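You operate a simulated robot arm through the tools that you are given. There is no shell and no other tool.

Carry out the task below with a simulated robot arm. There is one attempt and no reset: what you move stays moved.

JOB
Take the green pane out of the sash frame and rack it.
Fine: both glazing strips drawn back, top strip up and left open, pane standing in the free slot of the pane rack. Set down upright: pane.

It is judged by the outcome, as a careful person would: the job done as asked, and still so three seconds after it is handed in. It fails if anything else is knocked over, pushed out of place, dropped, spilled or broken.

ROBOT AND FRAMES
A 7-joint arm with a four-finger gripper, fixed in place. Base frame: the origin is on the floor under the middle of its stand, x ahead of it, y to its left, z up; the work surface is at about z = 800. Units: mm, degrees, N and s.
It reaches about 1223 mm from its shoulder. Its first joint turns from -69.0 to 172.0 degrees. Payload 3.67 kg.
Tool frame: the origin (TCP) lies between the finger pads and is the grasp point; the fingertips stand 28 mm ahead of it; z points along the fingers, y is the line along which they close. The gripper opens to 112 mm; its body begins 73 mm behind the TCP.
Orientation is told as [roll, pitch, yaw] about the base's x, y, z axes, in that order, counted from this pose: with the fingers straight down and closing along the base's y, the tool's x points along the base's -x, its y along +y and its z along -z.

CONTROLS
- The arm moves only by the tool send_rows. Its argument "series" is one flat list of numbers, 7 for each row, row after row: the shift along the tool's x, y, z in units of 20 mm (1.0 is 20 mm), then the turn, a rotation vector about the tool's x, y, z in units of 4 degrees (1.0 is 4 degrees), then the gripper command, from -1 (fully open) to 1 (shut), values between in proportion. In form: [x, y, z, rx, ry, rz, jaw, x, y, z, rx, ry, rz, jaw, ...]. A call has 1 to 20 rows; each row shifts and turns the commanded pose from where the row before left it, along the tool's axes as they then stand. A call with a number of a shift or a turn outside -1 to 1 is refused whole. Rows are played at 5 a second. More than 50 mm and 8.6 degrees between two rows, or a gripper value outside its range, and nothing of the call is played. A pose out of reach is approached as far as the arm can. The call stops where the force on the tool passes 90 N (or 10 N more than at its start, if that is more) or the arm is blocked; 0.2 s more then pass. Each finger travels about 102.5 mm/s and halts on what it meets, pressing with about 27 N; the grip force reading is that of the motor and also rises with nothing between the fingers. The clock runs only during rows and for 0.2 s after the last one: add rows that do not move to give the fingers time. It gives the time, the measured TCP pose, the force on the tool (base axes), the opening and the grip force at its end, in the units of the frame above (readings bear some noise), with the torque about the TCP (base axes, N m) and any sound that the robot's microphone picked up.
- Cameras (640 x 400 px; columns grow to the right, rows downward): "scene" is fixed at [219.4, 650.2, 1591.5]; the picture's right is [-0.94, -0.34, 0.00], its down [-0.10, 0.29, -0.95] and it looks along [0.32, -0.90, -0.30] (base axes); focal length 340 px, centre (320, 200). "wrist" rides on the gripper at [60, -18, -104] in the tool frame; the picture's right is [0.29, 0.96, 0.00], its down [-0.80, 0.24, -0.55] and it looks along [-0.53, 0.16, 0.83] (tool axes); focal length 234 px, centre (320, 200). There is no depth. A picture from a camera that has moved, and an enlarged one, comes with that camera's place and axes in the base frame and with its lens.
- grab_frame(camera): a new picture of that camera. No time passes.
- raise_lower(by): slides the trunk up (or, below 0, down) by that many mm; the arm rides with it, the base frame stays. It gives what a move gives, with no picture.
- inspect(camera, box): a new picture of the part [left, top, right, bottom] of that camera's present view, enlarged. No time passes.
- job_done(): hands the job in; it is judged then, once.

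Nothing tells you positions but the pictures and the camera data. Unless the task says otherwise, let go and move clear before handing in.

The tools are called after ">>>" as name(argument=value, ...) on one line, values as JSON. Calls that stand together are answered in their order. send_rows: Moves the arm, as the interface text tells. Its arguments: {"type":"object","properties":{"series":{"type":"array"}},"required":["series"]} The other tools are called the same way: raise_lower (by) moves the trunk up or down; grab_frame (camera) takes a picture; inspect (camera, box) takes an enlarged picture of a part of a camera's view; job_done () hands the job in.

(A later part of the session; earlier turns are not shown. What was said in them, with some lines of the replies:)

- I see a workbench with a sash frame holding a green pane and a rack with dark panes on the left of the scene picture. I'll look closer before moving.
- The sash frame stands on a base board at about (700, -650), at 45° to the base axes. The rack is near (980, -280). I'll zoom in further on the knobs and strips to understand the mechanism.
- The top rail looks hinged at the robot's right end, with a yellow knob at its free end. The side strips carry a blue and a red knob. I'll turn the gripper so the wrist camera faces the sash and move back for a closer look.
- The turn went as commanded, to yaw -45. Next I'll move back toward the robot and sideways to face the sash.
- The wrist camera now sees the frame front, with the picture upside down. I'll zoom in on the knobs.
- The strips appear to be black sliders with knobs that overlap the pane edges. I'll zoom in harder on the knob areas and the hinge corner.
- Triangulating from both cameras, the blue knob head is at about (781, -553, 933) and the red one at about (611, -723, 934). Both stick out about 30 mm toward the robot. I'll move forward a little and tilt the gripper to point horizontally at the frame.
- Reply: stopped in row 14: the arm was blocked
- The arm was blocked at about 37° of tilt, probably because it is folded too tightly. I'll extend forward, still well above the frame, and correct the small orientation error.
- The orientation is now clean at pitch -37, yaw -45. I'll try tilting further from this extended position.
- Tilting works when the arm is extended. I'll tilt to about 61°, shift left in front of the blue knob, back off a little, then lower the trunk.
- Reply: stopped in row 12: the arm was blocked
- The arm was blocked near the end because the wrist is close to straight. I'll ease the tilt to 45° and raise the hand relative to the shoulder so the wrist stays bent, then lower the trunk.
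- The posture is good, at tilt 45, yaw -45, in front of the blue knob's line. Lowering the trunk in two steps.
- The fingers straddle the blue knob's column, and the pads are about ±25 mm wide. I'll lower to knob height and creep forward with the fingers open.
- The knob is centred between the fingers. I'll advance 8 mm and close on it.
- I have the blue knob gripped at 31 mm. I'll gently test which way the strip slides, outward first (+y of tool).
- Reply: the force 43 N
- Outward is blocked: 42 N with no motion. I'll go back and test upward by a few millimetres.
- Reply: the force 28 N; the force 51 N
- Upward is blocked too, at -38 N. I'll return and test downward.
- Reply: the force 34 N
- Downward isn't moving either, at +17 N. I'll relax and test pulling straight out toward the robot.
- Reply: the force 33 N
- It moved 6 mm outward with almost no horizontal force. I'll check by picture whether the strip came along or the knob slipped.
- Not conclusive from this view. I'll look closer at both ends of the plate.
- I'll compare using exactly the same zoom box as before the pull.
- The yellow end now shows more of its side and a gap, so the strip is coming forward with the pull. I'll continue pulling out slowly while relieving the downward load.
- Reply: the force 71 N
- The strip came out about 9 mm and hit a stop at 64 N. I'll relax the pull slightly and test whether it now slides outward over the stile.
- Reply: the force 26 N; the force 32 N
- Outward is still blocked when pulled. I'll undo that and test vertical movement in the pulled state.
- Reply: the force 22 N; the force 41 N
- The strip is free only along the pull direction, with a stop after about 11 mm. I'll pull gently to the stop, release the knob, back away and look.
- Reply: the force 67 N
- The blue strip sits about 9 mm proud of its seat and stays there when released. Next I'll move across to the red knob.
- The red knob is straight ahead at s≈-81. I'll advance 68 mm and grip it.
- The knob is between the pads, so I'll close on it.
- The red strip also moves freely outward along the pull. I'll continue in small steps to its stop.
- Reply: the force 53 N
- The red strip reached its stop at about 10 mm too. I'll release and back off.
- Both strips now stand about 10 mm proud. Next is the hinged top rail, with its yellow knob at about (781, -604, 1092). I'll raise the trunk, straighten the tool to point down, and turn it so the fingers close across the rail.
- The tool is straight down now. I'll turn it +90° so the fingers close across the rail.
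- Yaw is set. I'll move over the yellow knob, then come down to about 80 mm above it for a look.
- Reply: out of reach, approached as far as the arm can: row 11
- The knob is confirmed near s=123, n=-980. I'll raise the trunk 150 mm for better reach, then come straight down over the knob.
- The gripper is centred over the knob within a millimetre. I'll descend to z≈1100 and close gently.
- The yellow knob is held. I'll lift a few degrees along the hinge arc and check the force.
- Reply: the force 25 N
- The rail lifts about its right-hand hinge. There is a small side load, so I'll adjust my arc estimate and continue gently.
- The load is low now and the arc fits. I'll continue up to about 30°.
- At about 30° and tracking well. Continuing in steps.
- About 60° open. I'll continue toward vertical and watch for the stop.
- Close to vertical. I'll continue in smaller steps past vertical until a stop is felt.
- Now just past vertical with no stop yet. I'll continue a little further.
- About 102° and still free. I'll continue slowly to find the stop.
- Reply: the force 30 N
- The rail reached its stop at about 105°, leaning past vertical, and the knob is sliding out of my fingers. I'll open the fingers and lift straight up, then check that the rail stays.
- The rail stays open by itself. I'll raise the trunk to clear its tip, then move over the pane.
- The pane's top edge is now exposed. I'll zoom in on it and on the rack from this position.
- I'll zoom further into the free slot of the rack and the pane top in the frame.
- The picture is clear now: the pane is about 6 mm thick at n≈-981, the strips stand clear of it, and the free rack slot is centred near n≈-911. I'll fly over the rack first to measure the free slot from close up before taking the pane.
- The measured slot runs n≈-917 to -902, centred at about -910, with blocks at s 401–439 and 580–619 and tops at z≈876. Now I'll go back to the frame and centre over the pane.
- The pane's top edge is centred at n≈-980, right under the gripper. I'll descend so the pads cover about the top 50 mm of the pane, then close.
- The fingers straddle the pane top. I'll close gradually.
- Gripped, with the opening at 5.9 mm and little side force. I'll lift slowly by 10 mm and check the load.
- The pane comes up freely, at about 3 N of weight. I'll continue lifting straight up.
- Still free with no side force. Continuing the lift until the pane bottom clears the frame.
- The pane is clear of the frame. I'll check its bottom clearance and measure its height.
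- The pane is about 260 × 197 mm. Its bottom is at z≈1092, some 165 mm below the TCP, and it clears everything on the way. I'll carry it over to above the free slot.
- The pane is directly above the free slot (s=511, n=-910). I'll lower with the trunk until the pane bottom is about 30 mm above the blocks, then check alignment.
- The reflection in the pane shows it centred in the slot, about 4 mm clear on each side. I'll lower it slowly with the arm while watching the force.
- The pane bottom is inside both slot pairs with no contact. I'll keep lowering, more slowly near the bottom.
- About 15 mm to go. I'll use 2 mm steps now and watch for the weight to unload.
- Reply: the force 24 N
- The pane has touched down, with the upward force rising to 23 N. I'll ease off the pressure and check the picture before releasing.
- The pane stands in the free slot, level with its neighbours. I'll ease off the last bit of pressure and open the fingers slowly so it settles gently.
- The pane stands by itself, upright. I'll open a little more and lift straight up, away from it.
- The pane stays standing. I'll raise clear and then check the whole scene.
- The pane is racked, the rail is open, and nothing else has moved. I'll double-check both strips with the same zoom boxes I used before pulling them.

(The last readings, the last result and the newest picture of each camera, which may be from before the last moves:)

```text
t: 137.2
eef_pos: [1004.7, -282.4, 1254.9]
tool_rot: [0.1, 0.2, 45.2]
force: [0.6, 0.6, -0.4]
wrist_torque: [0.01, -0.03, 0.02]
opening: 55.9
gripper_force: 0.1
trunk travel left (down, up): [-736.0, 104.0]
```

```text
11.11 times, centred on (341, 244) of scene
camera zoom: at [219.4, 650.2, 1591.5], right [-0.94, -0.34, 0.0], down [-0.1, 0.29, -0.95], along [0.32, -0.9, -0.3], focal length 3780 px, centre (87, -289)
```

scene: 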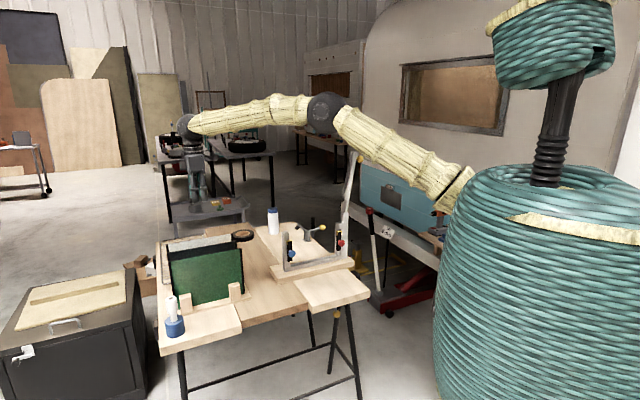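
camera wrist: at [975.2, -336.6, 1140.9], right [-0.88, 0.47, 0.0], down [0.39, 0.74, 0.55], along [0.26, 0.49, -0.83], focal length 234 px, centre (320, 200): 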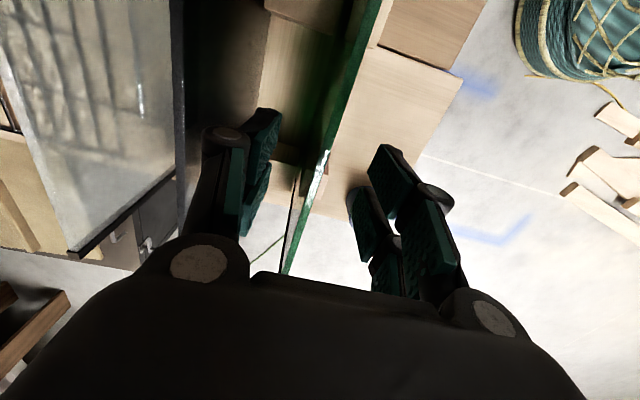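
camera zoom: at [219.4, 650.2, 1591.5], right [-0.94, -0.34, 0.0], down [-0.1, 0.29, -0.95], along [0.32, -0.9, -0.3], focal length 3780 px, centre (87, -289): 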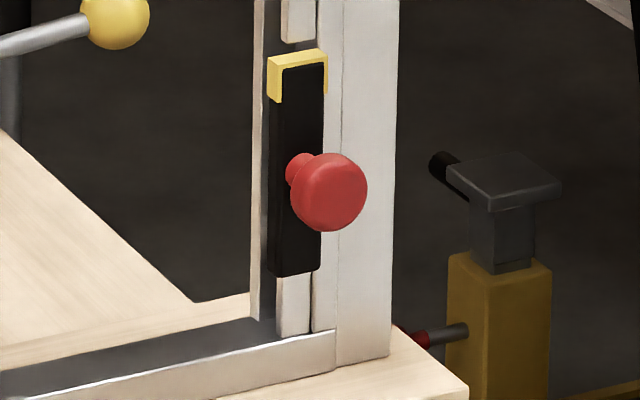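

I'll measure the amount each strip is proud at higher zoom to make sure both are fully out.

>>> inspect(camera="scene", box=[286, 234, 298, 246])

>>> inspect(camera="scene", box=[336, 226, 348, 238])

>>> inspect(camera="scene", box=[286, 256, 298, 268])

>>> inspect(camera="scene", box=[336, 246, 348, 258])

```text
16.00 times, centred on (292, 240) of scene
camera zoom: at [219.4, 650.2, 1591.5], right [-0.94, -0.34, 0.0], down [-0.1, 0.29, -0.95], along [0.32, -0.9, -0.3], focal length 5443 px, centre (768, -440)
```

zoom: 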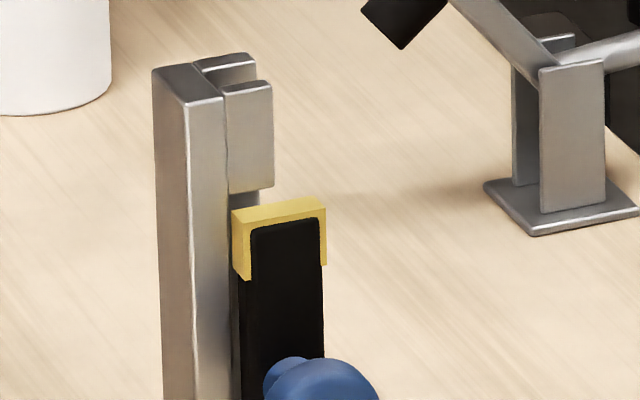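

```text
16.00 times, centred on (342, 232) of scene
camera zoom: at [219.4, 650.2, 1591.5], right [-0.94, -0.34, 0.0], down [-0.1, 0.29, -0.95], along [0.32, -0.9, -0.3], focal length 5443 px, centre (-32, -312)
```

zoom: 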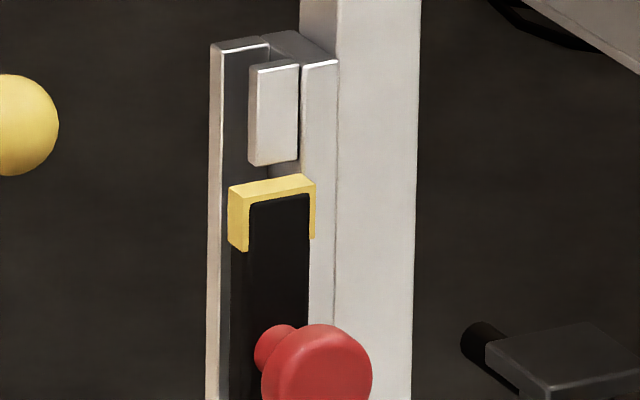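

```text
16.00 times, centred on (292, 262) of scene
camera zoom: at [219.4, 650.2, 1591.5], right [-0.94, -0.34, 0.0], down [-0.1, 0.29, -0.95], along [0.32, -0.9, -0.3], focal length 5443 px, centre (768, -792)
```

zoom: 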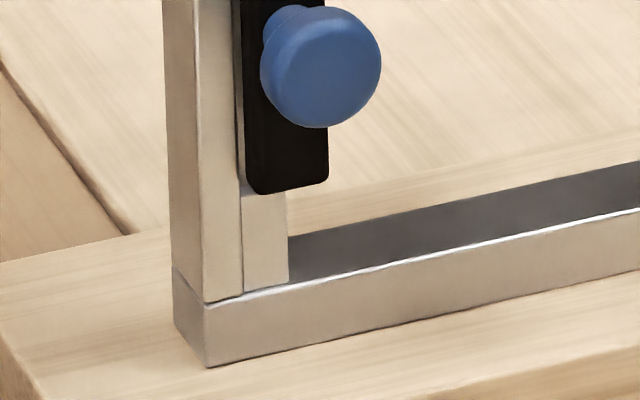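

```text
16.00 times, centred on (342, 252) of scene
camera zoom: at [219.4, 650.2, 1591.5], right [-0.94, -0.34, 0.0], down [-0.1, 0.29, -0.95], along [0.32, -0.9, -0.3], focal length 5443 px, centre (-32, -632)
```

zoom: 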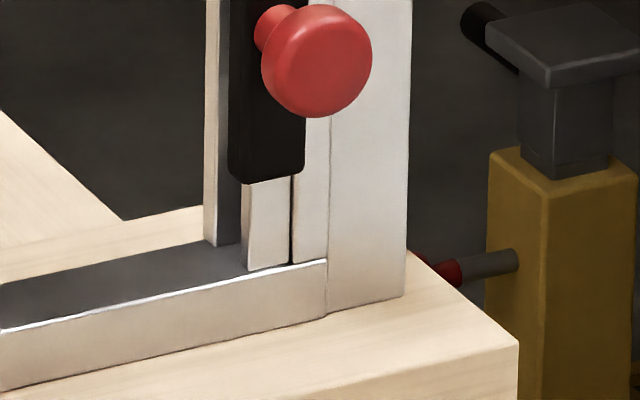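

Both strips measure equally far out, about 9–10 mm at their stops. The top rail leans open at its stop, and the green pane stands upright in the free slot. The gripper is empty and well clear, and nothing else was disturbed, so I'm handing the job in.

>>> job_done()

```text
The job is handed in.
```

The green pane is out of the sash frame and standing upright by itself in the free slot of the rack. I've handed the job in.

- **Glazing strips:** both are pulled out to their stops, about 10 mm toward the robot. They moved only in that direction, so I took that as "drawn back".
- **Top strip:** it is hinged at the frame's right end. It is lifted past vertical and rests open on its stop.
- **Pane:** it came up freely with no side load. It is seated in the slot, level with the other two panes.
- **Surroundings:** in the last pictures nothing else had moved or fallen. The gripper is open and well above the rack.
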